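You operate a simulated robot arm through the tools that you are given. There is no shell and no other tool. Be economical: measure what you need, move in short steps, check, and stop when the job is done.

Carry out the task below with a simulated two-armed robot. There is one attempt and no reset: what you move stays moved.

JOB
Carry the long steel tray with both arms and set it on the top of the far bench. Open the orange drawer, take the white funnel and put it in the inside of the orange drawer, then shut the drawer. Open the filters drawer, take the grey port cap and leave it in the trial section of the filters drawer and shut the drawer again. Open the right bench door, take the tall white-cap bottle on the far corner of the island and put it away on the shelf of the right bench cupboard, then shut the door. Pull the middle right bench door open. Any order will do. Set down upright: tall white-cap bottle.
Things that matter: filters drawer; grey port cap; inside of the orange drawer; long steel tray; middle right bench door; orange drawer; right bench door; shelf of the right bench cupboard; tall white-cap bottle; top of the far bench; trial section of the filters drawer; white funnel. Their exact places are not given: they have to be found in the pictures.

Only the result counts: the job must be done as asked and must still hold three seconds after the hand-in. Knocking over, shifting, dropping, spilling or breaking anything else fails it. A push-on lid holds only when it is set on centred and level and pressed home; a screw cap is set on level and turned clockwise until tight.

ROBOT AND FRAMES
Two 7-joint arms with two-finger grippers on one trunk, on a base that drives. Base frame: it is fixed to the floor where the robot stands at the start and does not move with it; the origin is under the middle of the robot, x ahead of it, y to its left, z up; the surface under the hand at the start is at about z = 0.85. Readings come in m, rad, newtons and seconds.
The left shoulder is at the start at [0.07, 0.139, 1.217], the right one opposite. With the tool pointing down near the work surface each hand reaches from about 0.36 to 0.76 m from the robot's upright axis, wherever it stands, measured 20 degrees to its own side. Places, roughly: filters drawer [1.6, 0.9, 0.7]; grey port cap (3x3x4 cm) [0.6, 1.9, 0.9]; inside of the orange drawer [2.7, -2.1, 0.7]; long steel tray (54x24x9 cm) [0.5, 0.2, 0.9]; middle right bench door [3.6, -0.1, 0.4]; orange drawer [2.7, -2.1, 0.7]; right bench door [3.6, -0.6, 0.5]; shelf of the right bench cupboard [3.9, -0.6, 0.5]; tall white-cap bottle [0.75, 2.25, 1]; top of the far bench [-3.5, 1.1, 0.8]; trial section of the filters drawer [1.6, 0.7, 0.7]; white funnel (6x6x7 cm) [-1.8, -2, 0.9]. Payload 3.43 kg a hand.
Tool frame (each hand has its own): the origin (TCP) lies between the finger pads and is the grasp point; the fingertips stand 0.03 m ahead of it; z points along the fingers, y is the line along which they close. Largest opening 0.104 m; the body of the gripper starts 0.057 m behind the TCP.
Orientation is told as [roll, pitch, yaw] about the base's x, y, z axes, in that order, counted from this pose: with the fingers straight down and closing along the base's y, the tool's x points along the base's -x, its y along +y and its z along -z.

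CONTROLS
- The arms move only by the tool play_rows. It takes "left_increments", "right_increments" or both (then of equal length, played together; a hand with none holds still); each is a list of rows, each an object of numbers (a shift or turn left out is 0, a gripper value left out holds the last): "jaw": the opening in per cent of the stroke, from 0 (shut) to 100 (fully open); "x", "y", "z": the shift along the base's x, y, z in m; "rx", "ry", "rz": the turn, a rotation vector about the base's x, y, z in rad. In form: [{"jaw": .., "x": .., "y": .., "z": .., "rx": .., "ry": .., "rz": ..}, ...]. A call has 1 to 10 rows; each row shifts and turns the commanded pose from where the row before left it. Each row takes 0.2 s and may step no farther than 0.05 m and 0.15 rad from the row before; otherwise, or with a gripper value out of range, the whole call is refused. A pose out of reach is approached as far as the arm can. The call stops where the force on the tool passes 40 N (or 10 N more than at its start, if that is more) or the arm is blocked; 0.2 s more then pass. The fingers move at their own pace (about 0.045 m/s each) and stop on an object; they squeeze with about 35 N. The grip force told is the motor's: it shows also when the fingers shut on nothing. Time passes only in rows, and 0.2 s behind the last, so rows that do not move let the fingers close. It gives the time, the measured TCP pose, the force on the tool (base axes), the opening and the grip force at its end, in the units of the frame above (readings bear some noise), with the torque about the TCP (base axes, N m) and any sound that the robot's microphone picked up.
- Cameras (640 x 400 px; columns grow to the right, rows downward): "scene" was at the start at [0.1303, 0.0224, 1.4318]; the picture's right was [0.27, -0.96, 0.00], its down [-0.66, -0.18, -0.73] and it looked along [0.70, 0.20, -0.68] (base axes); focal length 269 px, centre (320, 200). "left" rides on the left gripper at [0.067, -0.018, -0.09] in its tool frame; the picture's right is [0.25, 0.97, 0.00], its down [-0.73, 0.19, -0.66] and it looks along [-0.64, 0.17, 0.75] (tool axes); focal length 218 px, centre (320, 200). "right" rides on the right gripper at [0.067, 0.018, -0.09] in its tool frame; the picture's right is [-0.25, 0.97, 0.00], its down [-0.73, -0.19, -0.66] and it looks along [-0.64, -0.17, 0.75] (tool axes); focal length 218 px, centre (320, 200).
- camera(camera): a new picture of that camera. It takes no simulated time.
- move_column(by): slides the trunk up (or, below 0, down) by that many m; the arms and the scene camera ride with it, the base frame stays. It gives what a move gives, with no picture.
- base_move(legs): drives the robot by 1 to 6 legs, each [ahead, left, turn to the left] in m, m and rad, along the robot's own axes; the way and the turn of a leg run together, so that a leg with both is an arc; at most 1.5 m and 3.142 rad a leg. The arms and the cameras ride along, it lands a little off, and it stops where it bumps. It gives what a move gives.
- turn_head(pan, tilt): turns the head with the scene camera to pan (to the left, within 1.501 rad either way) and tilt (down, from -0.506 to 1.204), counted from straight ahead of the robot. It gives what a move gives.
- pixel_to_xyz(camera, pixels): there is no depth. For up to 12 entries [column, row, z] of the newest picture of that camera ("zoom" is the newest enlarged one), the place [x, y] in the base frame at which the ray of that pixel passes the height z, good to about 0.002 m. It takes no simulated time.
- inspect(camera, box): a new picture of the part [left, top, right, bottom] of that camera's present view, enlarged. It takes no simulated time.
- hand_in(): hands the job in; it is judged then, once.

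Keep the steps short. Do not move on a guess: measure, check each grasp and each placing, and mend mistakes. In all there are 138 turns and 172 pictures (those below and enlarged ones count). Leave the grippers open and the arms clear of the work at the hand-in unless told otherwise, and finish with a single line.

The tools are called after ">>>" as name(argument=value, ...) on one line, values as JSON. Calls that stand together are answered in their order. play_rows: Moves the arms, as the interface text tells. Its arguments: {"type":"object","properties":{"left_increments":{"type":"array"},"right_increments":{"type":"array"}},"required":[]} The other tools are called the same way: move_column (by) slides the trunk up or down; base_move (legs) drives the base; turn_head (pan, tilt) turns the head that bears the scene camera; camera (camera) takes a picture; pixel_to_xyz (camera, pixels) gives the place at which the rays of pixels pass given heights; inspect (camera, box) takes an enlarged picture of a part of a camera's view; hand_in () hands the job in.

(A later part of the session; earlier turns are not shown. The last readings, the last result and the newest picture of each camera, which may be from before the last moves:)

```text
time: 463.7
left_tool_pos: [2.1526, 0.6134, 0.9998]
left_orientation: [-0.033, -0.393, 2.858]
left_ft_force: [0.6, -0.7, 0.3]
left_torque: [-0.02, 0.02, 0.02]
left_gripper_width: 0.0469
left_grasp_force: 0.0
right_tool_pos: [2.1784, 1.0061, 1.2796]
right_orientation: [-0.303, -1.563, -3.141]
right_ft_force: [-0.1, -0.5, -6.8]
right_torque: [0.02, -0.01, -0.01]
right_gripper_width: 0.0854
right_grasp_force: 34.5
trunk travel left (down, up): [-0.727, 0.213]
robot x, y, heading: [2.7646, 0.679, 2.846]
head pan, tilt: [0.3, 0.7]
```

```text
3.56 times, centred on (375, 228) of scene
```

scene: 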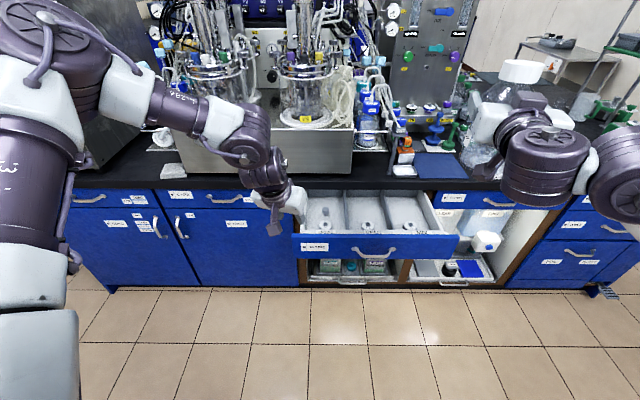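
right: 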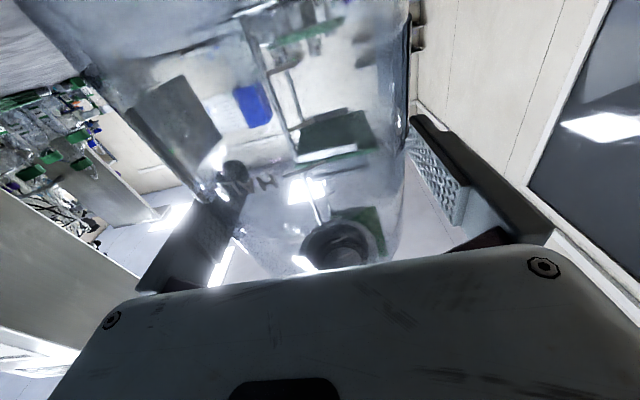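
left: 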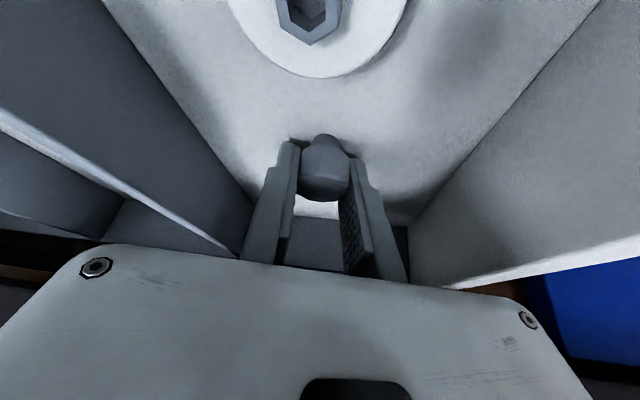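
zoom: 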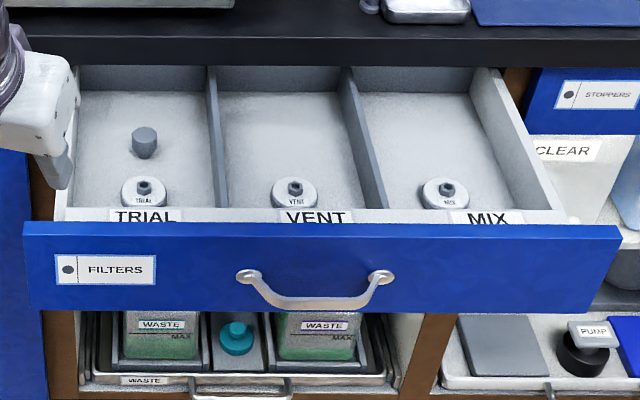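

The cap stands in the TRIAL section. To shut the drawer: square up, put the closed left fist beside the handle at front height, and push.

>>> base_move(legs=[[0, 0, 0.295], [0, -0.285, 0]])

>>> play_rows(left_increments=[{"jaw": 0}, {}, {}])

>>> move_column(by=-0.265)

>>> base_move(legs=[[0.28, 0, 0]])

>>> camera(camera="scene")

```text
time: 466.7
left_tool_pos: [2.1971, 0.7222, 0.9994]
left_orientation: [-0.033, -0.395, -3.128]
left_ft_force: [0.1, -0.3, -0.1]
left_torque: [0.03, -0.03, -0.01]
left_gripper_width: 0.0467
left_grasp_force: 0.1
right_tool_pos: [2.1084, 1.1033, 1.2794]
right_orientation: [-0.392, -1.563, -2.756]
right_ft_force: [-0.5, -0.3, -7.6]
right_torque: [-0.01, 0.04, -0.01]
right_gripper_width: 0.0857
right_grasp_force: 34.7
trunk travel left (down, up): [-0.727, 0.213]
robot x, y, heading: [2.7676, 0.9641, -3.138]
head pan, tilt: [0.3, 0.7]
```

```text
time: 467.5
left_tool_pos: [2.1965, 0.7244, 0.9995]
left_orientation: [-0.032, -0.396, -3.128]
left_ft_force: [0.0, -0.4, -0.5]
left_torque: [0.01, -0.02, -0.02]
left_gripper_width: 0.0
left_grasp_force: 21.8
right_tool_pos: [2.1072, 1.1058, 1.2789]
right_orientation: [-0.223, -1.563, -2.923]
right_ft_force: [0.4, 0.5, -7.1]
right_torque: [-0.02, 0.01, 0.0]
right_gripper_width: 0.0854
right_grasp_force: 35.2
trunk travel left (down, up): [-0.727, 0.213]
robot x, y, heading: [2.7662, 0.9656, -3.139]
head pan, tilt: [0.3, 0.7]
```

```text
time: 470.2
left_tool_pos: [2.1992, 0.7228, 0.7354]
left_orientation: [-0.034, -0.394, -3.13]
left_ft_force: [-0.9, -0.2, 0.2]
left_torque: [0.0, -0.01, 0.0]
left_gripper_width: 0.0
left_grasp_force: 34.5
right_tool_pos: [2.1077, 1.1044, 1.0149]
right_orientation: [-0.267, -1.561, -2.879]
right_ft_force: [1.6, 0.5, -7.2]
right_torque: [-0.02, 0.01, -0.01]
right_gripper_width: 0.0853
right_grasp_force: 35.0
trunk travel left (down, up): [-0.462, 0.478]
robot x, y, heading: [2.7646, 0.9649, -3.14]
head pan, tilt: [0.3, 0.7]
```

```text
time: 472.1
left_tool_pos: [1.9193, 0.7191, 0.7349]
left_orientation: [-0.035, -0.392, -3.127]
left_ft_force: [-0.7, -0.5, -0.3]
left_torque: [0.03, -0.03, 0.02]
left_gripper_width: 0.0001
left_grasp_force: 34.4
right_tool_pos: [1.8281, 1.1007, 1.0146]
right_orientation: [-0.261, -1.561, -2.881]
right_ft_force: [0.1, -0.5, -7.0]
right_torque: [0.02, 0.03, -0.01]
right_gripper_width: 0.0852
right_grasp_force: 35.1
trunk travel left (down, up): [-0.462, 0.478]
robot x, y, heading: [2.4838, 0.9649, -3.135]
head pan, tilt: [0.3, 0.7]
```

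```text
39 pictures are left
```

scene: 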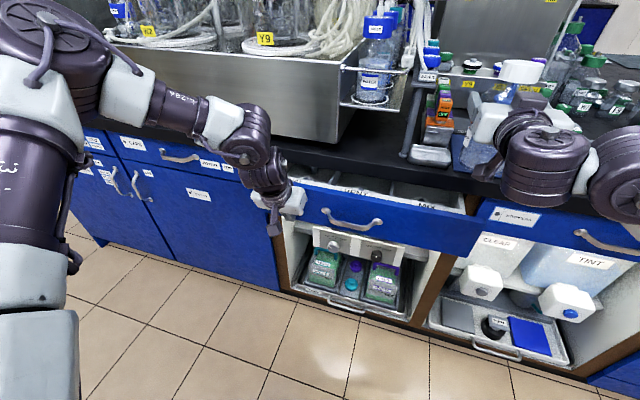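

Still about 10 cm open. I'll raise the bottle hand a little and shift it away from the orange tower, then continue pushing.

>>> play_rows(right_increments=[{"z": 0.035, "y": 0.015}, {"z": 0.035, "y": 0.015}, {"z": 0.03}, {}])

>>> base_move(legs=[[0.085, 0, 0]])

>>> play_rows(left_increments=[{"x": -0.008}, {"x": -0.008}, {"x": -0.008}, {"x": -0.006}, {}])

>>> camera(camera="scene")

```text
time: 473.1
left_tool_pos: [1.9203, 0.7201, 0.7346]
left_orientation: [-0.032, -0.395, -3.126]
left_ft_force: [-0.2, -0.3, -0.6]
left_torque: [-0.04, -0.04, 0.03]
left_gripper_width: 0.0
left_grasp_force: 34.6
right_tool_pos: [1.8296, 1.1326, 1.1126]
right_orientation: [-0.182, -1.56, -2.965]
right_ft_force: [-1.0, -0.2, -6.8]
right_torque: [0.01, 0.04, 0.01]
right_gripper_width: 0.085
right_grasp_force: 35.3
trunk travel left (down, up): [-0.462, 0.478]
robot x, y, heading: [2.4893, 0.9644, -3.137]
head pan, tilt: [0.3, 0.7]
```

```text
time: 474.2
left_tool_pos: [1.8358, 0.7195, 0.7338]
left_orientation: [-0.032, -0.392, -3.126]
left_ft_force: [-0.2, -0.5, -0.1]
left_torque: [0.0, 0.01, 0.0]
left_gripper_width: 0.0
left_grasp_force: 34.5
right_tool_pos: [1.7446, 1.1318, 1.1121]
right_orientation: [-0.241, -1.56, -2.904]
right_ft_force: [-1.3, 0.4, -7.8]
right_torque: [0.04, 0.06, -0.01]
right_gripper_width: 0.0851
right_grasp_force: 34.9
trunk travel left (down, up): [-0.462, 0.478]
robot x, y, heading: [2.4047, 0.9655, -3.135]
head pan, tilt: [0.3, 0.7]
```

```text
time: 474.9
left_tool_pos: [1.829, 0.7184, 0.7336]
left_orientation: [-0.031, -0.381, -3.131]
left_ft_force: [21.7, 0.4, 11.0]
left_torque: [-0.03, 1.83, 0.0]
left_gripper_width: 0.0
left_grasp_force: 35.4
right_tool_pos: [1.7495, 1.1306, 1.1146]
right_orientation: [-0.271, -1.561, -2.873]
right_ft_force: [-0.4, -0.1, -7.5]
right_torque: [-0.02, 0.02, 0.03]
right_gripper_width: 0.0852
right_grasp_force: 34.7
trunk travel left (down, up): [-0.462, 0.478]
robot x, y, heading: [2.4026, 0.9588, -3.13]
head pan, tilt: [0.3, 0.7]
stopped in row 3 (left hand): the force on the tool passed its limit at 47 N (the readings are from after the stop); the commanded pose is now the measured one
```

```text
38 pictures are left
```

scene: 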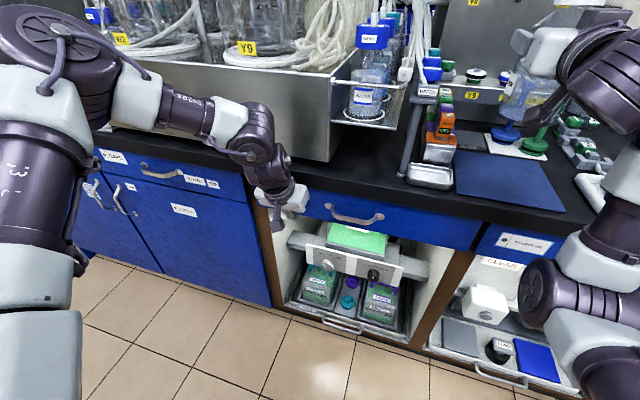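

The resistance may be the counter lip on my gripper (lever about 8 cm above the TCP). I'll check whether the drawer is flush.

>>> inspect(camera="scene", box=[270, 160, 550, 290])

>>> pixel_to_xyz(camera="scene", pixels=[[352, 221, 0.746], [352, 221, 0.74], [570, 260, 0.746]])

```text
2.29 times, centred on (410, 225) of scene
```

zoom: 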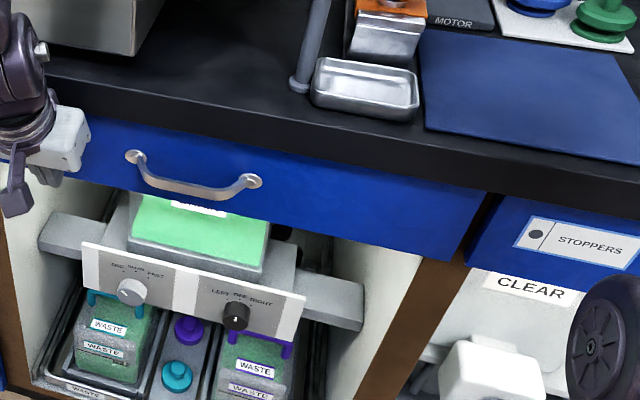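

```text
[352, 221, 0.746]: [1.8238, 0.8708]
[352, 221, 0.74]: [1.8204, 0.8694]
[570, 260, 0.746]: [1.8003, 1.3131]
```

The bar is back at x≈1.823, its original closed value. To be sure, I'll press once more lower down, clear of the counter lip.

>>> play_rows(left_increments=[{"x": 0.02}, {"z": -0.03}, {"z": -0.02}, {"x": -0.012}, {"x": -0.008}, {"x": -0.006}, {"x": -0.006}, {"x": -0.006}, {}])

>>> inspect(camera="scene", box=[270, 160, 550, 290])

```text
time: 476.9
left_tool_pos: [1.8112, 0.7109, 0.6879]
left_orientation: [-0.034, -0.381, -3.129]
left_ft_force: [0.1, -0.2, -0.7]
left_torque: [-0.01, 0.03, 0.01]
left_gripper_width: 0.0
left_grasp_force: 34.7
left hand out of reach, approached as far as the arm can: row 6, 7, 8
right_tool_pos: [1.7459, 1.1305, 1.1123]
right_orientation: [-0.253, -1.561, -2.889]
right_ft_force: [0.3, 0.9, -6.4]
right_torque: [-0.03, 0.05, 0.0]
right_gripper_width: 0.0853
right_grasp_force: 34.5
trunk travel left (down, up): [-0.462, 0.478]
robot x, y, heading: [2.4037, 0.9616, -3.131]
head pan, tilt: [0.3, 0.7]
```

```text
2.29 times, centred on (410, 225) of scene
```

zoom: 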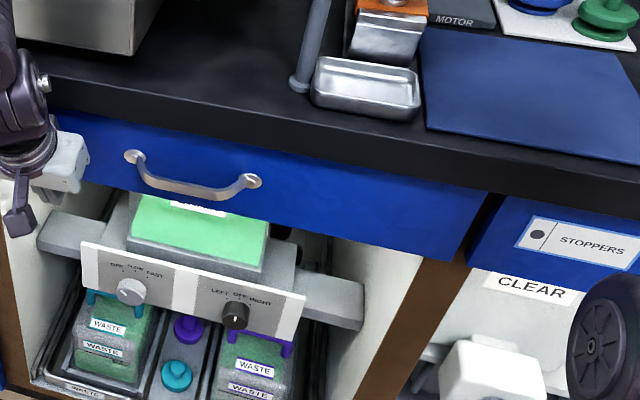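

My fingertips may now be just below the drawer front. One more robust press: tilt the fingers further forward at z≈0.72 so they lead the gripper body.

>>> play_rows(left_increments=[{"x": 0.04}, {"z": 0.035, "ry": 0.15}, {"ry": 0.15}, {"ry": 0.1}, {"x": -0.015}, {"x": -0.01}, {"x": -0.008}, {"x": -0.008}, {"x": -0.008}, {"x": -0.008}])

>>> camera(camera="left")

```text
time: 479.0
left_tool_pos: [1.813, 0.7116, 0.7182]
left_orientation: [-0.035, -0.763, -3.131]
left_ft_force: [7.4, 1.8, -1.2]
left_torque: [-0.09, 0.5, 0.09]
left_gripper_width: 0.0
left_grasp_force: 35.4
right_tool_pos: [1.7485, 1.1281, 1.1134]
right_orientation: [-0.254, -1.562, -2.886]
right_ft_force: [-0.2, -0.8, -7.6]
right_torque: [-0.01, 0.03, -0.02]
right_gripper_width: 0.0854
right_grasp_force: 34.8
trunk travel left (down, up): [-0.462, 0.478]
robot x, y, heading: [2.4021, 0.9608, -3.134]
head pan, tilt: [0.3, 0.7]
stopped in row 10 (left hand): the force on the tool passed its limit at 48 N (the readings are from after the stop); the commanded pose is now the measured one
```

```text
35 pictures are left
```

left: 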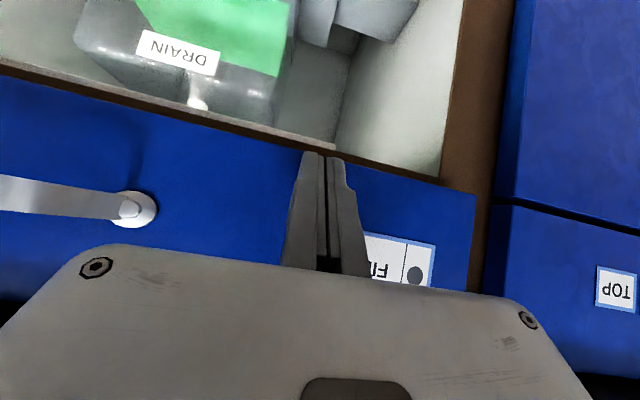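

The drawer hit its stop firmly with the fingertips at x≈1.785, so it's shut. Next is the bottle: raise the left hand out of the way, back off, turn east and line up with the right cupboard.

>>> play_rows(left_increments=[{"x": 0.04}, {"x": 0.02, "z": 0.04}, {"z": 0.045}, {"z": 0.045}, {"z": 0.045}, {"z": 0.045}, {"z": 0.045}, {"z": 0.045}])

>>> base_move(legs=[[-0.3, 0, 0], [0, 0, -1.57], [0, 0, -1.57], [0, -1.235, 0]])

>>> turn_head(pan=-0.25, tilt=0.55)

>>> camera(camera="scene")

>>> camera(camera="right")

```text
time: 480.8
left_tool_pos: [1.8702, 0.7121, 1.0285]
left_orientation: [-0.037, -0.765, -3.131]
left_ft_force: [0.3, 0.3, 0.3]
left_torque: [0.01, 0.01, -0.02]
left_gripper_width: 0.0
left_grasp_force: 35.0
right_tool_pos: [1.7471, 1.1301, 1.1144]
right_orientation: [-0.248, -1.563, -2.893]
right_ft_force: [0.0, 0.1, -6.8]
right_torque: [-0.01, 0.02, 0.0]
right_gripper_width: 0.0856
right_grasp_force: 34.8
trunk travel left (down, up): [-0.462, 0.478]
robot x, y, heading: [2.4033, 0.963, -3.135]
head pan, tilt: [0.3, 0.7]
```

```text
time: 496.2
left_tool_pos: [3.2831, 0.0107, 1.0282]
left_orientation: [-0.037, -0.765, 0.036]
left_ft_force: [0.3, 0.1, -0.7]
left_torque: [-0.02, -0.01, 0.0]
left_gripper_width: 0.0
left_grasp_force: 35.1
right_tool_pos: [3.416, -0.4046, 1.1127]
right_orientation: [-0.24, -1.561, 0.268]
right_ft_force: [0.4, 0.2, -6.9]
right_torque: [-0.02, -0.01, 0.02]
right_gripper_width: 0.0854
right_grasp_force: 35.1
trunk travel left (down, up): [-0.462, 0.478]
robot x, y, heading: [2.7537, -0.2537, 0.036]
head pan, tilt: [0.3, 0.7]
```

```text
time: 497.1
left_tool_pos: [3.2823, 0.0113, 1.0274]
left_orientation: [-0.037, -0.765, 0.038]
left_ft_force: [0.7, 0.1, -0.6]
left_torque: [0.03, 0.02, 0.0]
left_gripper_width: 0.0002
left_grasp_force: 34.4
right_tool_pos: [3.4161, -0.4032, 1.1129]
right_orientation: [-0.252, -1.56, 0.277]
right_ft_force: [0.2, -0.2, -6.0]
right_torque: [0.0, -0.01, -0.01]
right_gripper_width: 0.0855
right_grasp_force: 34.9
trunk travel left (down, up): [-0.462, 0.478]
robot x, y, heading: [2.7538, -0.2503, 0.037]
head pan, tilt: [-0.25, 0.55]
```

```text
34 pictures are left
```

scene: 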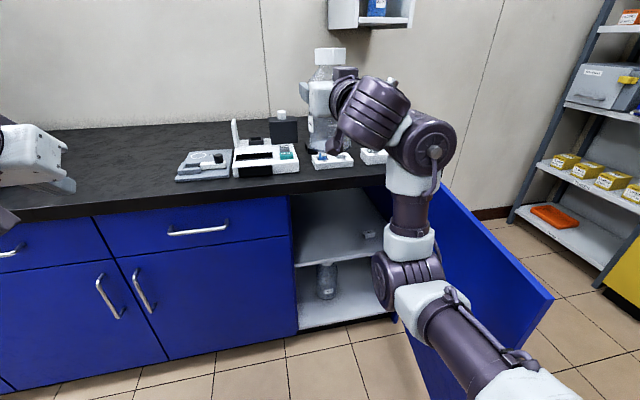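

```text
33 pictures are left
```

right: 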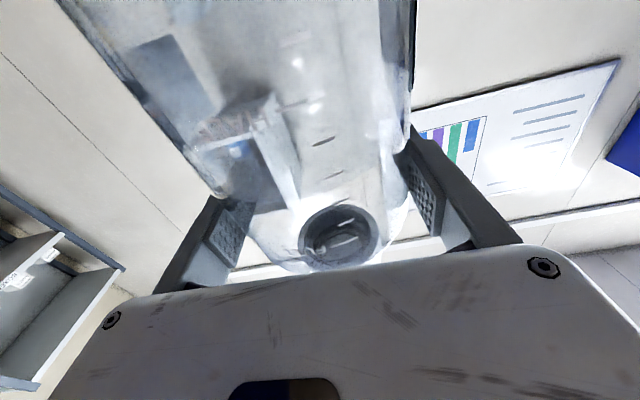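

I can see the shelf and a small item at the back right of it. I'll measure the shelf, and meanwhile tuck the left hand back and outward and lower the bottle in front of the counter.

>>> pixel_to_xyz(camera="scene", pixels=[[340, 263, 0.4], [340, 263, 0.45], [340, 263, 0.5], [297, 268, 0.45], [297, 268, 0.42], [368, 240, 0.45], [300, 240, 0.45], [293, 200, 0.8], [345, 328, 0.08], [360, 195, 0.45], [550, 297, 0.8], [385, 205, 0.8]])

>>> play_rows(left_increments=[{"y": 0.04}, {"y": 0.04}, {"y": 0.04, "x": -0.02}, {"y": 0.03, "x": -0.03}, {"x": -0.045}, {"x": -0.045}, {"x": -0.045}, {"x": -0.045}, {}, {}], right_increments=[{"z": -0.03}, {"z": -0.03}, {"z": -0.03}, {"z": -0.03}, {"z": -0.03}, {"z": -0.03}, {"z": -0.03}, {"z": -0.03}, {"z": -0.03}, {"z": -0.03}])

>>> inspect(camera="scene", box=[270, 150, 450, 350])

```text
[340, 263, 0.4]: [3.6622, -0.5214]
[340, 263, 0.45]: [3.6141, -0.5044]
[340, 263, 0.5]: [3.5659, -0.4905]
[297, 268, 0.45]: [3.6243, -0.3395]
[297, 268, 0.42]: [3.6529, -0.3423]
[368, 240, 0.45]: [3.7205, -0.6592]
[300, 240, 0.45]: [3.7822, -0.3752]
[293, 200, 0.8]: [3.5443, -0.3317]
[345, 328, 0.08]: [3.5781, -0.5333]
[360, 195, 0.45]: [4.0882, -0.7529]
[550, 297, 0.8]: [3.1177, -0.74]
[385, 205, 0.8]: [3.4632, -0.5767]
```

```text
time: 499.3
left_tool_pos: [3.0528, 0.1609, 1.0284]
left_orientation: [-0.035, -0.765, 0.035]
left_ft_force: [-0.7, 0.1, 0.5]
left_torque: [0.0, 0.0, 0.01]
left_gripper_width: 0.0002
left_grasp_force: 34.8
right_tool_pos: [3.4159, -0.4031, 0.8144]
right_orientation: [-0.367, -1.562, 0.391]
right_ft_force: [0.2, -0.5, -6.2]
right_torque: [0.0, 0.01, 0.0]
right_gripper_width: 0.0856
right_grasp_force: 35.4
trunk travel left (down, up): [-0.462, 0.478]
robot x, y, heading: [2.7554, -0.2518, 0.034]
head pan, tilt: [-0.25, 0.55]
```

```text
2.00 times, centred on (360, 250) of scene
```

zoom: 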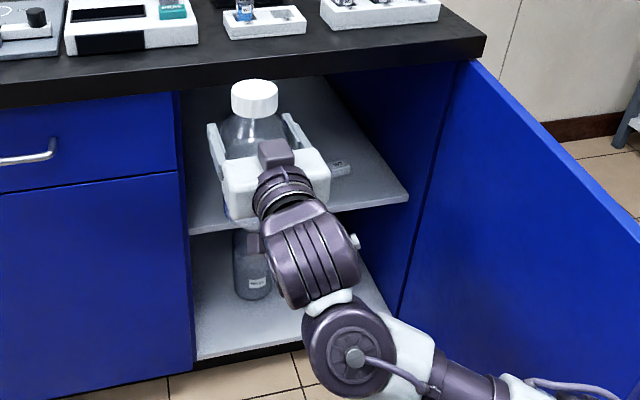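

The shelf top is at about z 0.445, the left wall at y≈-0.345, and the small item at (3.72,-0.66). I'll lower the bottle to just above shelf height, straighten, and go in part way.

>>> move_column(by=-0.22)

>>> base_move(legs=[[0, 0, -0.037], [0.19, -0.005, 0]])

>>> camera(camera="scene")

>>> camera(camera="right")

```text
time: 501.7
left_tool_pos: [3.0533, 0.16, 0.8073]
left_orientation: [-0.039, -0.764, 0.039]
left_ft_force: [0.0, -0.3, 0.3]
left_torque: [0.01, 0.02, -0.01]
left_gripper_width: 0.0
left_grasp_force: 34.7
right_tool_pos: [3.4139, -0.4027, 0.5935]
right_orientation: [-0.264, -1.561, 0.291]
right_ft_force: [-0.8, 0.0, -7.2]
right_torque: [0.01, -0.02, 0.01]
right_gripper_width: 0.0856
right_grasp_force: 35.4
trunk travel left (down, up): [-0.242, 0.698]
robot x, y, heading: [2.7557, -0.252, 0.038]
head pan, tilt: [-0.25, 0.55]
```

```text
time: 503.6
left_tool_pos: [3.2566, 0.1435, 0.807]
left_orientation: [-0.036, -0.765, -0.001]
left_ft_force: [0.0, 0.2, -0.1]
left_torque: [-0.01, 0.03, -0.03]
left_gripper_width: 0.0
left_grasp_force: 34.4
right_tool_pos: [3.5969, -0.4326, 0.5938]
right_orientation: [-0.251, -1.561, 0.239]
right_ft_force: [0.0, 0.2, -7.0]
right_torque: [0.0, 0.02, 0.0]
right_gripper_width: 0.0854
right_grasp_force: 35.3
trunk travel left (down, up): [-0.242, 0.698]
robot x, y, heading: [2.943, -0.2616, -0.006]
head pan, tilt: [-0.25, 0.55]
```

```text
31 pictures are left
```

scene: 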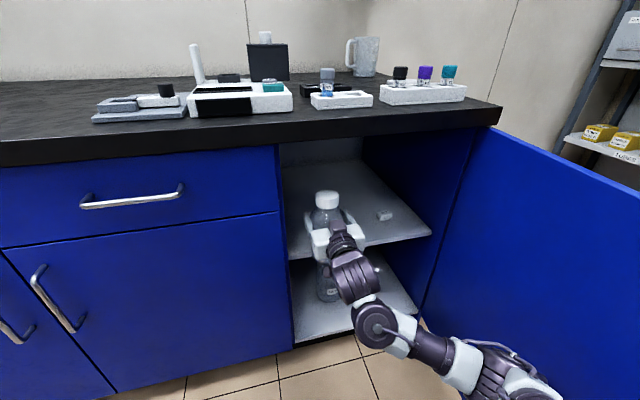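

```text
30 pictures are left
```

right: 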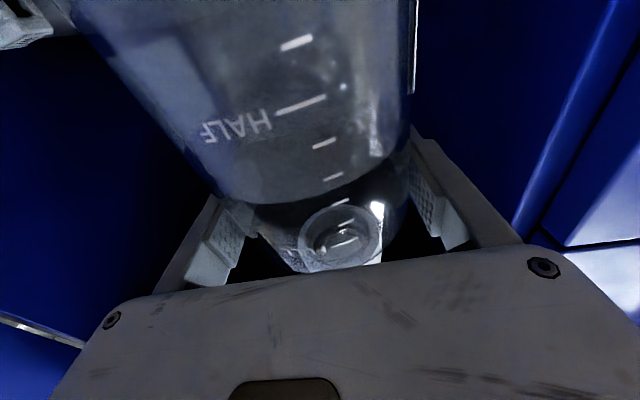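

Everything is clear. I'll go in 0.145 m and lower until the bottle touches the shelf.

>>> base_move(legs=[[0.145, 0, 0]])

>>> play_rows(right_increments=[{"z": -0.012}, {"z": -0.01}, {"z": -0.008}, {"z": -0.008}, {"z": -0.006}, {"z": -0.006}, {"z": -0.006}, {"z": -0.006}, {"z": -0.006}, {"z": -0.006}])

>>> camera(camera="scene")

>>> camera(camera="right")

```text
time: 504.9
left_tool_pos: [3.4013, 0.1436, 0.8069]
left_orientation: [-0.036, -0.763, 0.0]
left_ft_force: [-0.1, 0.1, -0.2]
left_torque: [0.0, 0.02, 0.02]
left_gripper_width: 0.0
left_grasp_force: 34.7
right_tool_pos: [3.7428, -0.433, 0.5934]
right_orientation: [-0.258, -1.559, 0.248]
right_ft_force: [0.4, 0.7, -7.2]
right_torque: [0.01, -0.04, -0.01]
right_gripper_width: 0.0855
right_grasp_force: 34.9
trunk travel left (down, up): [-0.242, 0.698]
robot x, y, heading: [3.0884, -0.261, -0.001]
head pan, tilt: [-0.25, 0.55]
```

```text
time: 506.4
left_tool_pos: [3.3992, 0.1427, 0.8076]
left_orientation: [-0.036, -0.77, 0.001]
left_ft_force: [0.4, 0.4, -1.1]
left_torque: [0.0, 0.0, 0.0]
left_gripper_width: 0.0
left_grasp_force: 34.8
right_tool_pos: [3.7416, -0.4315, 0.5535]
right_orientation: [2.358, -1.563, -2.368]
right_ft_force: [-9.0, -0.5, 17.5]
right_torque: [0.26, 2.93, 0.29]
right_gripper_width: 0.085
right_grasp_force: 34.9
trunk travel left (down, up): [-0.242, 0.698]
robot x, y, heading: [3.0862, -0.2598, -0.003]
head pan, tilt: [-0.25, 0.55]
stopped in row 7 (right hand): the force on the tool passed its limit at 45 N (the readings are from after the stop); the commanded pose is now the measured one
```

```text
29 pictures are left
```

scene: 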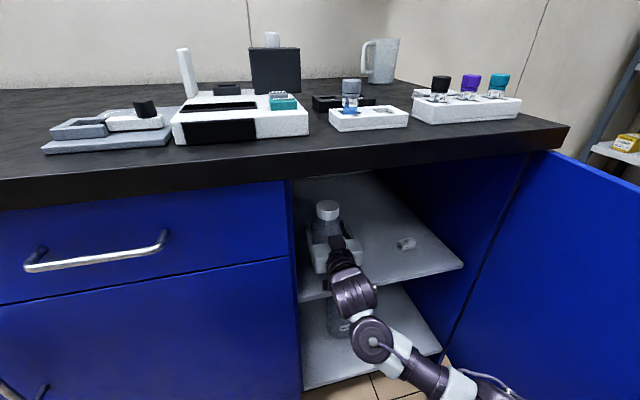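

```text
28 pictures are left
```

right: 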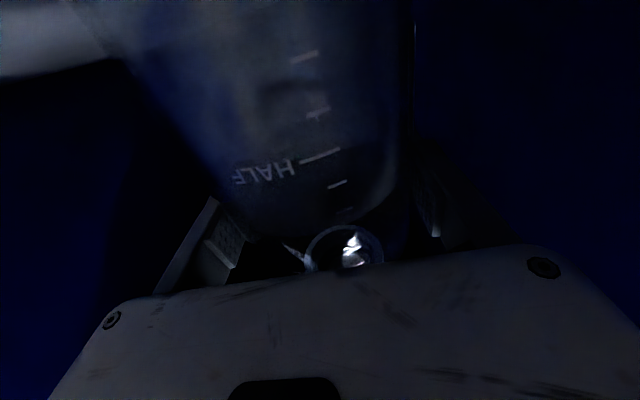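

The torque shows that the wrist, 11.6 cm behind the TCP, is resting on the shelf's front edge, not the bottle on the shelf. I'll lift 1.5 cm, come back 5 cm so the wrist is in front of the edge, and lower again.

>>> play_rows(right_increments=[{"z": 0.015}, {}])

>>> base_move(legs=[[-0.052, 0, 0]])

>>> play_rows(right_increments=[{"z": -0.008}, {"z": -0.006}, {"z": -0.005}, {"z": -0.004}, {"z": -0.004}, {"z": -0.004}, {"z": -0.004}, {"z": -0.004}, {"z": -0.004}, {"z": -0.004}])

>>> inspect(camera="scene", box=[270, 170, 480, 390])

```text
time: 507.0
left_tool_pos: [3.4021, 0.1436, 0.8066]
left_orientation: [-0.038, -0.764, 0.0]
left_ft_force: [0.0, 0.5, 0.3]
left_torque: [0.02, 0.01, -0.01]
left_gripper_width: 0.0
left_grasp_force: 34.8
right_tool_pos: [3.7425, -0.4339, 0.5642]
right_orientation: [0.491, -1.564, -0.502]
right_ft_force: [0.6, 0.0, -7.9]
right_torque: [-0.04, -0.01, -0.01]
right_gripper_width: 0.0849
right_grasp_force: 34.8
trunk travel left (down, up): [-0.242, 0.698]
robot x, y, heading: [3.0917, -0.2629, 0.0]
head pan, tilt: [-0.25, 0.55]
```

```text
time: 507.9
left_tool_pos: [3.3505, 0.1436, 0.8081]
left_orientation: [-0.038, -0.765, 0.0]
left_ft_force: [0.2, -0.7, -0.4]
left_torque: [0.01, 0.01, 0.03]
left_gripper_width: 0.0
left_grasp_force: 34.2
right_tool_pos: [3.6927, -0.4329, 0.5647]
right_orientation: [1.089, -1.567, -1.099]
right_ft_force: [0.0, 0.3, -5.7]
right_torque: [-0.02, 0.0, 0.02]
right_gripper_width: 0.0852
right_grasp_force: 35.2
trunk travel left (down, up): [-0.242, 0.698]
robot x, y, heading: [3.0337, -0.2577, 0.001]
head pan, tilt: [-0.25, 0.55]
```

```text
time: 510.1
left_tool_pos: [3.3492, 0.1431, 0.808]
left_orientation: [-0.037, -0.768, 0.004]
left_ft_force: [-0.2, 0.0, 0.3]
left_torque: [0.04, -0.01, -0.02]
left_gripper_width: 0.0
left_grasp_force: 34.3
right_tool_pos: [3.6902, -0.4318, 0.521]
right_orientation: [2.607, -1.563, -2.618]
right_ft_force: [-1.7, -1.2, 24.1]
right_torque: [-0.83, 0.0, 0.06]
right_gripper_width: 0.0853
right_grasp_force: 35.1
trunk travel left (down, up): [-0.242, 0.698]
robot x, y, heading: [3.038, -0.2614, -0.003]
head pan, tilt: [-0.25, 0.55]
```

```text
1.82 times, centred on (375, 280) of scene
```

zoom: 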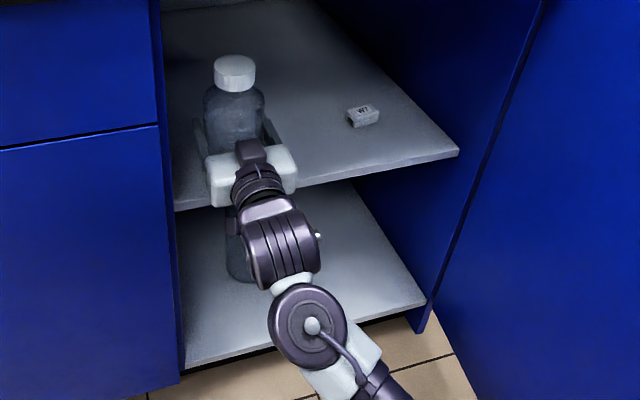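

Now the contact is under the TCP, so the shelf top is at about 0.42 and the bottle rests right at its front edge. I'll lift slightly, go 2.5 cm deeper, set it down, release, back out, check, and drive round to the outside of the door.

>>> play_rows(right_increments=[{"z": 0.012}, {"z": 0.006}, {}])

>>> base_move(legs=[[0.026, 0, 0]])

>>> play_rows(right_increments=[{"z": -0.006}, {"z": -0.005}, {"z": -0.004}, {"z": -0.003}, {"z": -0.002}, {}, {"jaw": 100}, {}, {}, {}])

>>> base_move(legs=[[-0.4, 0, 0]])

>>> camera(camera="scene")

>>> play_rows(right_increments=[{"jaw": 0}, {}, {}, {}, {}])

>>> base_move(legs=[[-0.28, 0, 0], [0, -1.15, 0], [0, 0, 1.433]])

>>> turn_head(pan=-0.6, tilt=0.6)

>>> camera(camera="scene")

```text
time: 510.9
left_tool_pos: [3.3504, 0.1429, 0.8072]
left_orientation: [-0.036, -0.765, 0.0]
left_ft_force: [-0.6, 0.2, 0.3]
left_torque: [0.04, 0.02, -0.02]
left_gripper_width: 0.0
left_grasp_force: 34.8
right_tool_pos: [3.6933, -0.4324, 0.5334]
right_orientation: [0.429, -1.564, -0.439]
right_ft_force: [-0.1, -0.6, -6.3]
right_torque: [0.05, -0.06, -0.02]
right_gripper_width: 0.085
right_grasp_force: 35.1
trunk travel left (down, up): [-0.242, 0.698]
robot x, y, heading: [3.0353, -0.2609, -0.0]
head pan, tilt: [-0.25, 0.55]
```

```text
time: 511.9
left_tool_pos: [3.3767, 0.1437, 0.8062]
left_orientation: [-0.036, -0.763, 0.001]
left_ft_force: [1.1, 0.4, 0.1]
left_torque: [0.0, -0.05, 0.02]
left_gripper_width: 0.0
left_grasp_force: 35.0
right_tool_pos: [3.7187, -0.4312, 0.5314]
right_orientation: [0.124, -1.556, -0.135]
right_ft_force: [0.7, 0.3, -6.8]
right_torque: [0.03, -0.04, 0.02]
right_gripper_width: 0.0852
right_grasp_force: 35.1
trunk travel left (down, up): [-0.242, 0.698]
robot x, y, heading: [3.0645, -0.2571, 0.003]
head pan, tilt: [-0.25, 0.55]
stopped in leg 1: the force on the tool passed its limit at 60 N (the readings are from after the stop); the commanded pose is now the measured one
```

```text
time: 514.1
left_tool_pos: [3.3767, 0.1434, 0.8072]
left_orientation: [-0.036, -0.764, -0.001]
left_ft_force: [0.5, 0.0, 0.9]
left_torque: [0.03, -0.03, 0.01]
left_gripper_width: 0.0002
left_grasp_force: 35.0
right_tool_pos: [3.7183, -0.4312, 0.5141]
right_orientation: [0.246, -1.561, -0.258]
right_ft_force: [-0.5, -0.2, 0.6]
right_torque: [-0.01, -0.01, 0.03]
right_gripper_width: 0.1041
right_grasp_force: 0.2
trunk travel left (down, up): [-0.242, 0.698]
robot x, y, heading: [3.0643, -0.255, -0.001]
head pan, tilt: [-0.25, 0.55]
```

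```text
time: 516.6
left_tool_pos: [2.9711, 0.1436, 0.8073]
left_orientation: [-0.036, -0.763, 0.003]
left_ft_force: [0.6, 0.3, -0.6]
left_torque: [0.0, 0.02, -0.02]
left_gripper_width: 0.0
left_grasp_force: 34.9
right_tool_pos: [3.3144, -0.4323, 0.5149]
right_orientation: [0.27, -1.563, -0.279]
right_ft_force: [0.2, 0.1, -1.3]
right_torque: [-0.02, -0.01, -0.01]
right_gripper_width: 0.1042
right_grasp_force: 0.2
trunk travel left (down, up): [-0.242, 0.698]
robot x, y, heading: [2.6519, -0.2586, 0.001]
head pan, tilt: [-0.25, 0.55]
```

```text
26 pictures are left
```

scene: 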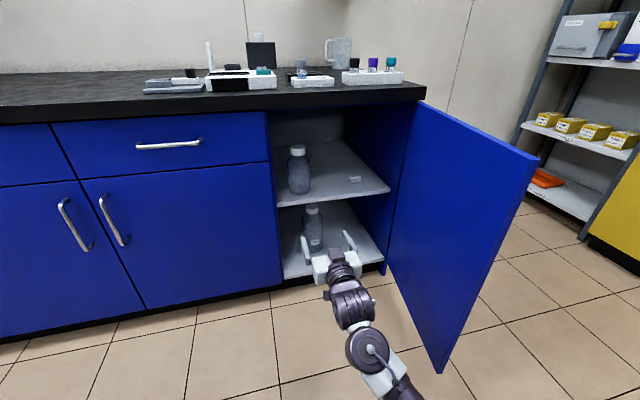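

```text
time: 517.8
left_tool_pos: [2.9718, 0.1452, 0.8072]
left_orientation: [-0.035, -0.763, 0.001]
left_ft_force: [0.7, 0.3, 0.8]
left_torque: [0.03, -0.04, 0.01]
left_gripper_width: 0.0
left_grasp_force: 34.6
right_tool_pos: [3.314, -0.4325, 0.5146]
right_orientation: [0.269, -1.56, -0.279]
right_ft_force: [-0.9, -0.2, -0.1]
right_torque: [0.02, 0.01, 0.02]
right_gripper_width: 0.0001
right_grasp_force: 3.7
trunk travel left (down, up): [-0.242, 0.698]
robot x, y, heading: [2.6557, -0.2608, 0.0]
head pan, tilt: [-0.25, 0.55]
```

```text
time: 528.7
left_tool_pos: [2.0258, -1.0545, 0.8083]
left_orientation: [-0.036, -0.764, 1.451]
left_ft_force: [-0.1, 0.0, -0.2]
left_torque: [0.01, 0.04, 0.02]
left_gripper_width: 0.0
left_grasp_force: 34.4
right_tool_pos: [2.6372, -0.7866, 0.5147]
right_orientation: [0.262, -1.564, 1.176]
right_ft_force: [-0.6, 0.3, 0.4]
right_torque: [0.04, -0.01, 0.0]
right_gripper_width: 0.0
right_grasp_force: 34.2
trunk travel left (down, up): [-0.242, 0.698]
robot x, y, heading: [2.3857, -1.4153, 1.45]
head pan, tilt: [-0.25, 0.55]
```

```text
time: 529.6
left_tool_pos: [2.024, -1.0556, 0.807]
left_orientation: [-0.036, -0.762, 1.451]
left_ft_force: [-0.5, 0.7, 0.1]
left_torque: [-0.02, -0.02, 0.02]
left_gripper_width: 0.0001
left_grasp_force: 34.7
right_tool_pos: [2.6379, -0.7839, 0.5132]
right_orientation: [0.27, -1.561, 1.168]
right_ft_force: [-0.2, -0.1, 0.0]
right_torque: [-0.02, 0.02, -0.02]
right_gripper_width: 0.0
right_grasp_force: 34.7
trunk travel left (down, up): [-0.242, 0.698]
robot x, y, heading: [2.3857, -1.4158, 1.448]
head pan, tilt: [-0.6, 0.6]
```

```text
25 pictures are left
```

scene: 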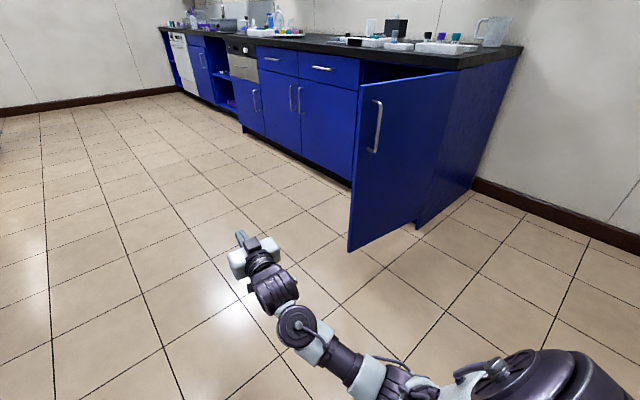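

The bottle stands upright on the shelf. Next I'll put the right fist against the door's outer face, below its bar, and shut it with the reverse arc about the hinge.

>>> base_move(legs=[[0.025, -0.565, 0], [0.035, 0, 0]])

>>> base_move(legs=[[0.1245, 0.1614, -0.22], [0.1245, 0.1614, -0.22], [0.1245, 0.1614, -0.22], [0.1245, 0.1614, -0.22], [0.1245, 0.1614, -0.22], [0.1245, 0.1614, -0.22]])

>>> turn_head(pan=-0.2, tilt=0.5)

>>> camera(camera="scene")

```text
time: 533.3
left_tool_pos: [2.5965, -1.0636, 0.8081]
left_orientation: [-0.037, -0.765, 1.455]
left_ft_force: [0.2, 1.0, 0.3]
left_torque: [-0.03, 0.03, 0.03]
left_gripper_width: 0.0
left_grasp_force: 34.4
right_tool_pos: [3.209, -0.7929, 0.513]
right_orientation: [0.25, -1.56, 1.194]
right_ft_force: [-0.6, 0.0, 0.4]
right_torque: [0.01, 0.01, -0.02]
right_gripper_width: 0.0
right_grasp_force: 34.4
trunk travel left (down, up): [-0.242, 0.698]
robot x, y, heading: [2.9583, -1.4241, 1.453]
head pan, tilt: [-0.6, 0.6]
```

```text
time: 541.0
left_tool_pos: [3.0617, 0.141, 0.808]
left_orientation: [-0.038, -0.766, 0.133]
left_ft_force: [-0.8, 0.3, 1.0]
left_torque: [0.01, -0.01, 0.01]
left_gripper_width: 0.0001
left_grasp_force: 34.4
right_tool_pos: [3.475, -0.3859, 0.5137]
right_orientation: [0.216, -1.562, -0.094]
right_ft_force: [-0.3, 0.7, 0.0]
right_torque: [-0.01, 0.01, 0.02]
right_gripper_width: 0.0001
right_grasp_force: 34.8
trunk travel left (down, up): [-0.242, 0.698]
robot x, y, heading: [2.8038, -0.2984, 0.13]
head pan, tilt: [-0.6, 0.6]
```

```text
time: 541.9
left_tool_pos: [3.0621, 0.1415, 0.8074]
left_orientation: [-0.037, -0.764, 0.131]
left_ft_force: [-0.1, -0.5, -0.9]
left_torque: [0.03, -0.02, 0.0]
left_gripper_width: 0.0
left_grasp_force: 34.8
right_tool_pos: [3.4745, -0.3861, 0.514]
right_orientation: [0.268, -1.561, -0.147]
right_ft_force: [0.7, 0.6, 0.1]
right_torque: [0.02, 0.02, 0.01]
right_gripper_width: 0.0
right_grasp_force: 35.1
trunk travel left (down, up): [-0.242, 0.698]
robot x, y, heading: [2.8031, -0.2946, 0.128]
head pan, tilt: [-0.201, 0.499]
```

```text
24 pictures are left
```

scene: 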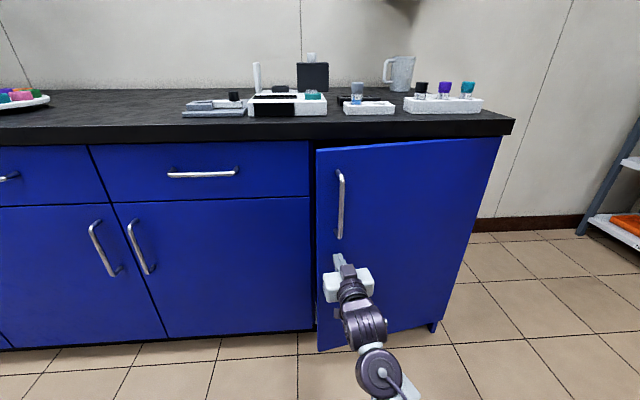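

Almost shut. I'll measure the middle door's bar in this view (139,246), push the last bit home, then back off and line up with the middle door.

>>> pixel_to_xyz(camera="scene", pixels=[[139, 246, 0.515], [129, 222, 0.6], [150, 271, 0.43], [139, 246, 0.53], [312, 200, 0.65], [113, 205, 0.65]])

>>> base_move(legs=[[0.07, 0, 0]])

>>> play_rows(right_increments=[{"x": 0.01}, {"x": 0.01}, {"x": 0.008}, {"x": 0.008}, {"x": 0.008}, {"x": 0.008}, {"x": 0.008}])

>>> camera(camera="scene")

>>> base_move(legs=[[-0.26, 0, 0], [0, 0, -0.13], [0, 0.57, 0]])

>>> play_rows(right_increments=[{"jaw": 55}, {}, {}])

>>> camera(camera="scene")

>>> camera(camera="right")

```text
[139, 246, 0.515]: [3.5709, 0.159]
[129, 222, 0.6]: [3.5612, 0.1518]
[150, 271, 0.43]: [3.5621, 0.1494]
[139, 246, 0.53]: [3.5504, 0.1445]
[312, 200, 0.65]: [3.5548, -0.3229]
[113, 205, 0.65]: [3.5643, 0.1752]
```

```text
time: 542.9
left_tool_pos: [3.1305, 0.1503, 0.8068]
left_orientation: [-0.036, -0.765, 0.129]
left_ft_force: [0.8, 0.1, -0.4]
left_torque: [0.02, 0.04, -0.07]
left_gripper_width: 0.0001
left_grasp_force: 35.5
right_tool_pos: [3.5432, -0.3779, 0.5125]
right_orientation: [0.234, -1.562, -0.117]
right_ft_force: [-0.4, -1.0, 0.5]
right_torque: [-0.01, 0.0, -0.03]
right_gripper_width: 0.0
right_grasp_force: 35.3
trunk travel left (down, up): [-0.242, 0.698]
robot x, y, heading: [2.87, -0.2899, 0.125]
head pan, tilt: [-0.201, 0.499]
```

```text
time: 543.5
left_tool_pos: [3.1289, 0.149, 0.8069]
left_orientation: [-0.037, -0.764, 0.128]
left_ft_force: [-0.1, 1.1, 0.5]
left_torque: [0.0, -0.01, 0.0]
left_gripper_width: 0.0002
left_grasp_force: 34.8
right_tool_pos: [3.5556, -0.3786, 0.5131]
right_orientation: [0.422, -1.562, -0.302]
right_ft_force: [-13.1, -0.7, 2.4]
right_torque: [-0.02, -0.13, -0.13]
right_gripper_width: 0.0
right_grasp_force: 34.4
trunk travel left (down, up): [-0.242, 0.698]
robot x, y, heading: [2.8711, -0.2892, 0.124]
head pan, tilt: [-0.201, 0.499]
stopped in row 2 (right hand): the force on the tool passed its limit at 50 N (the readings are from after the stop); the commanded pose is now the measured one
```

```text
23 pictures are left
```

scene: 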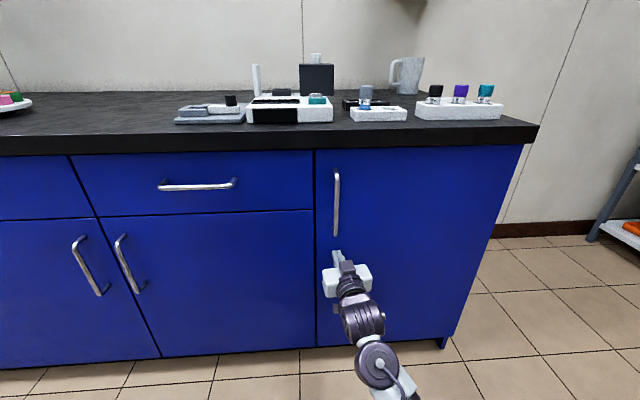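

```text
time: 548.7
left_tool_pos: [2.9308, 0.6415, 0.8068]
left_orientation: [-0.04, -0.765, -0.003]
left_ft_force: [-0.3, 0.7, -0.2]
left_torque: [0.01, 0.01, 0.02]
left_gripper_width: 0.0
left_grasp_force: 35.2
right_tool_pos: [3.2865, 0.0631, 0.5133]
right_orientation: [0.227, -1.557, -0.24]
right_ft_force: [-0.3, 0.3, -0.8]
right_torque: [-0.02, -0.02, 0.01]
right_gripper_width: 0.0001
right_grasp_force: 34.7
trunk travel left (down, up): [-0.242, 0.698]
robot x, y, heading: [2.6197, 0.2412, -0.004]
head pan, tilt: [-0.201, 0.499]
```

```text
time: 549.5
left_tool_pos: [2.9317, 0.6418, 0.8075]
left_orientation: [-0.036, -0.764, -0.004]
left_ft_force: [0.5, -0.4, -0.4]
left_torque: [-0.03, 0.0, 0.01]
left_gripper_width: 0.0
left_grasp_force: 35.4
right_tool_pos: [3.2859, 0.0627, 0.5106]
right_orientation: [0.247, -1.557, -0.255]
right_ft_force: [0.2, 0.5, -0.1]
right_torque: [-0.01, 0.0, -0.02]
right_gripper_width: 0.0573
right_grasp_force: 0.1
trunk travel left (down, up): [-0.242, 0.698]
robot x, y, heading: [2.6177, 0.2434, -0.008]
head pan, tilt: [-0.201, 0.499]
```

```text
22 pictures are left
```

scene: 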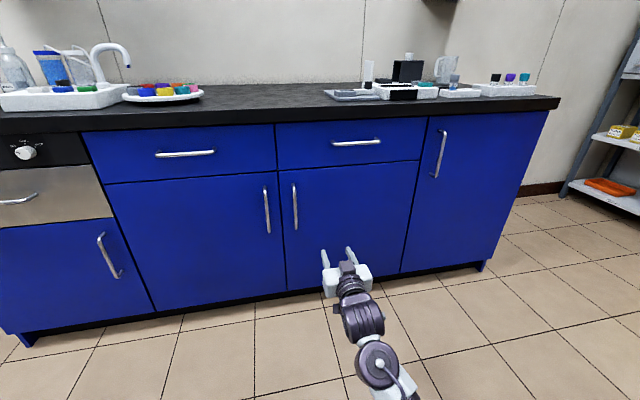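

```text
21 pictures are left
```

right: 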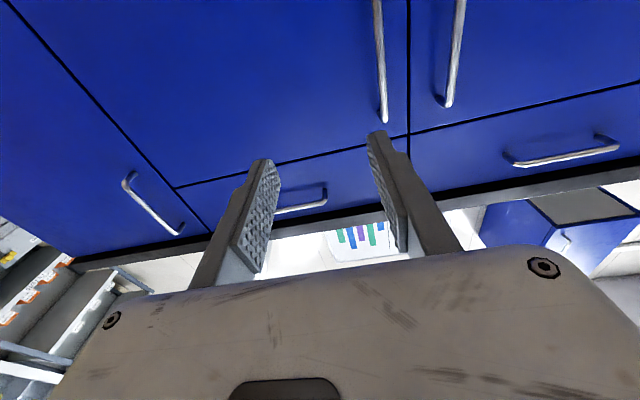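

The right door is shut flush. The middle door's bar is at (3.557,0.150). I'll align, go in, and grip it.

>>> base_move(legs=[[0, 0.088, 0.008], [0.232, 0, 0]])

>>> camera(camera="right")

>>> play_rows(right_increments=[{"x": 0.012}, {"x": 0.012}, {"x": 0.006}, {"jaw": 0}, {}, {}, {}])

>>> camera(camera="right")

```text
time: 552.0
left_tool_pos: [3.1616, 0.732, 0.806]
left_orientation: [-0.037, -0.763, 0.011]
left_ft_force: [-0.5, -0.4, -0.2]
left_torque: [0.01, 0.04, 0.0]
left_gripper_width: 0.0
left_grasp_force: 34.6
right_tool_pos: [3.5233, 0.158, 0.5121]
right_orientation: [0.238, -1.56, -0.242]
right_ft_force: [0.4, -0.5, 0.6]
right_torque: [0.04, -0.03, -0.02]
right_gripper_width: 0.0573
right_grasp_force: 0.1
trunk travel left (down, up): [-0.242, 0.698]
robot x, y, heading: [2.851, 0.3292, 0.013]
head pan, tilt: [-0.201, 0.499]
```

```text
20 pictures are left
```

right: 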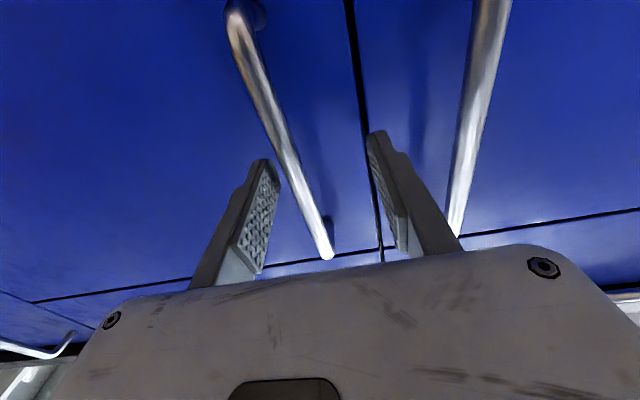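

```text
time: 552.7
left_tool_pos: [3.1589, 0.7303, 0.8068]
left_orientation: [-0.036, -0.765, 0.009]
left_ft_force: [-0.1, 0.4, -0.1]
left_torque: [0.03, -0.02, 0.0]
left_gripper_width: 0.0001
left_grasp_force: 34.9
right_tool_pos: [3.5486, 0.1556, 0.5113]
right_orientation: [0.26, -1.561, -0.26]
right_ft_force: [-12.7, -1.0, 4.1]
right_torque: [-0.09, -0.23, -0.35]
right_gripper_width: 0.0554
right_grasp_force: 0.0
trunk travel left (down, up): [-0.242, 0.698]
robot x, y, heading: [2.8492, 0.3254, 0.004]
head pan, tilt: [-0.201, 0.499]
stopped in row 3 (right hand): the force on the tool passed its limit at 48 N (the readings are from after the stop); the commanded pose is now the measured one
```

```text
19 pictures are left
5 turns are left
```

right: 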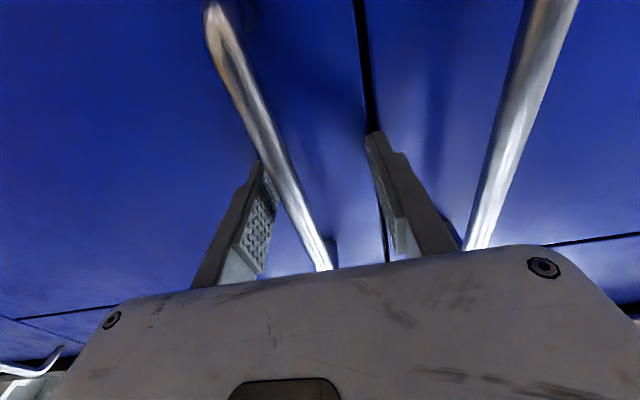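

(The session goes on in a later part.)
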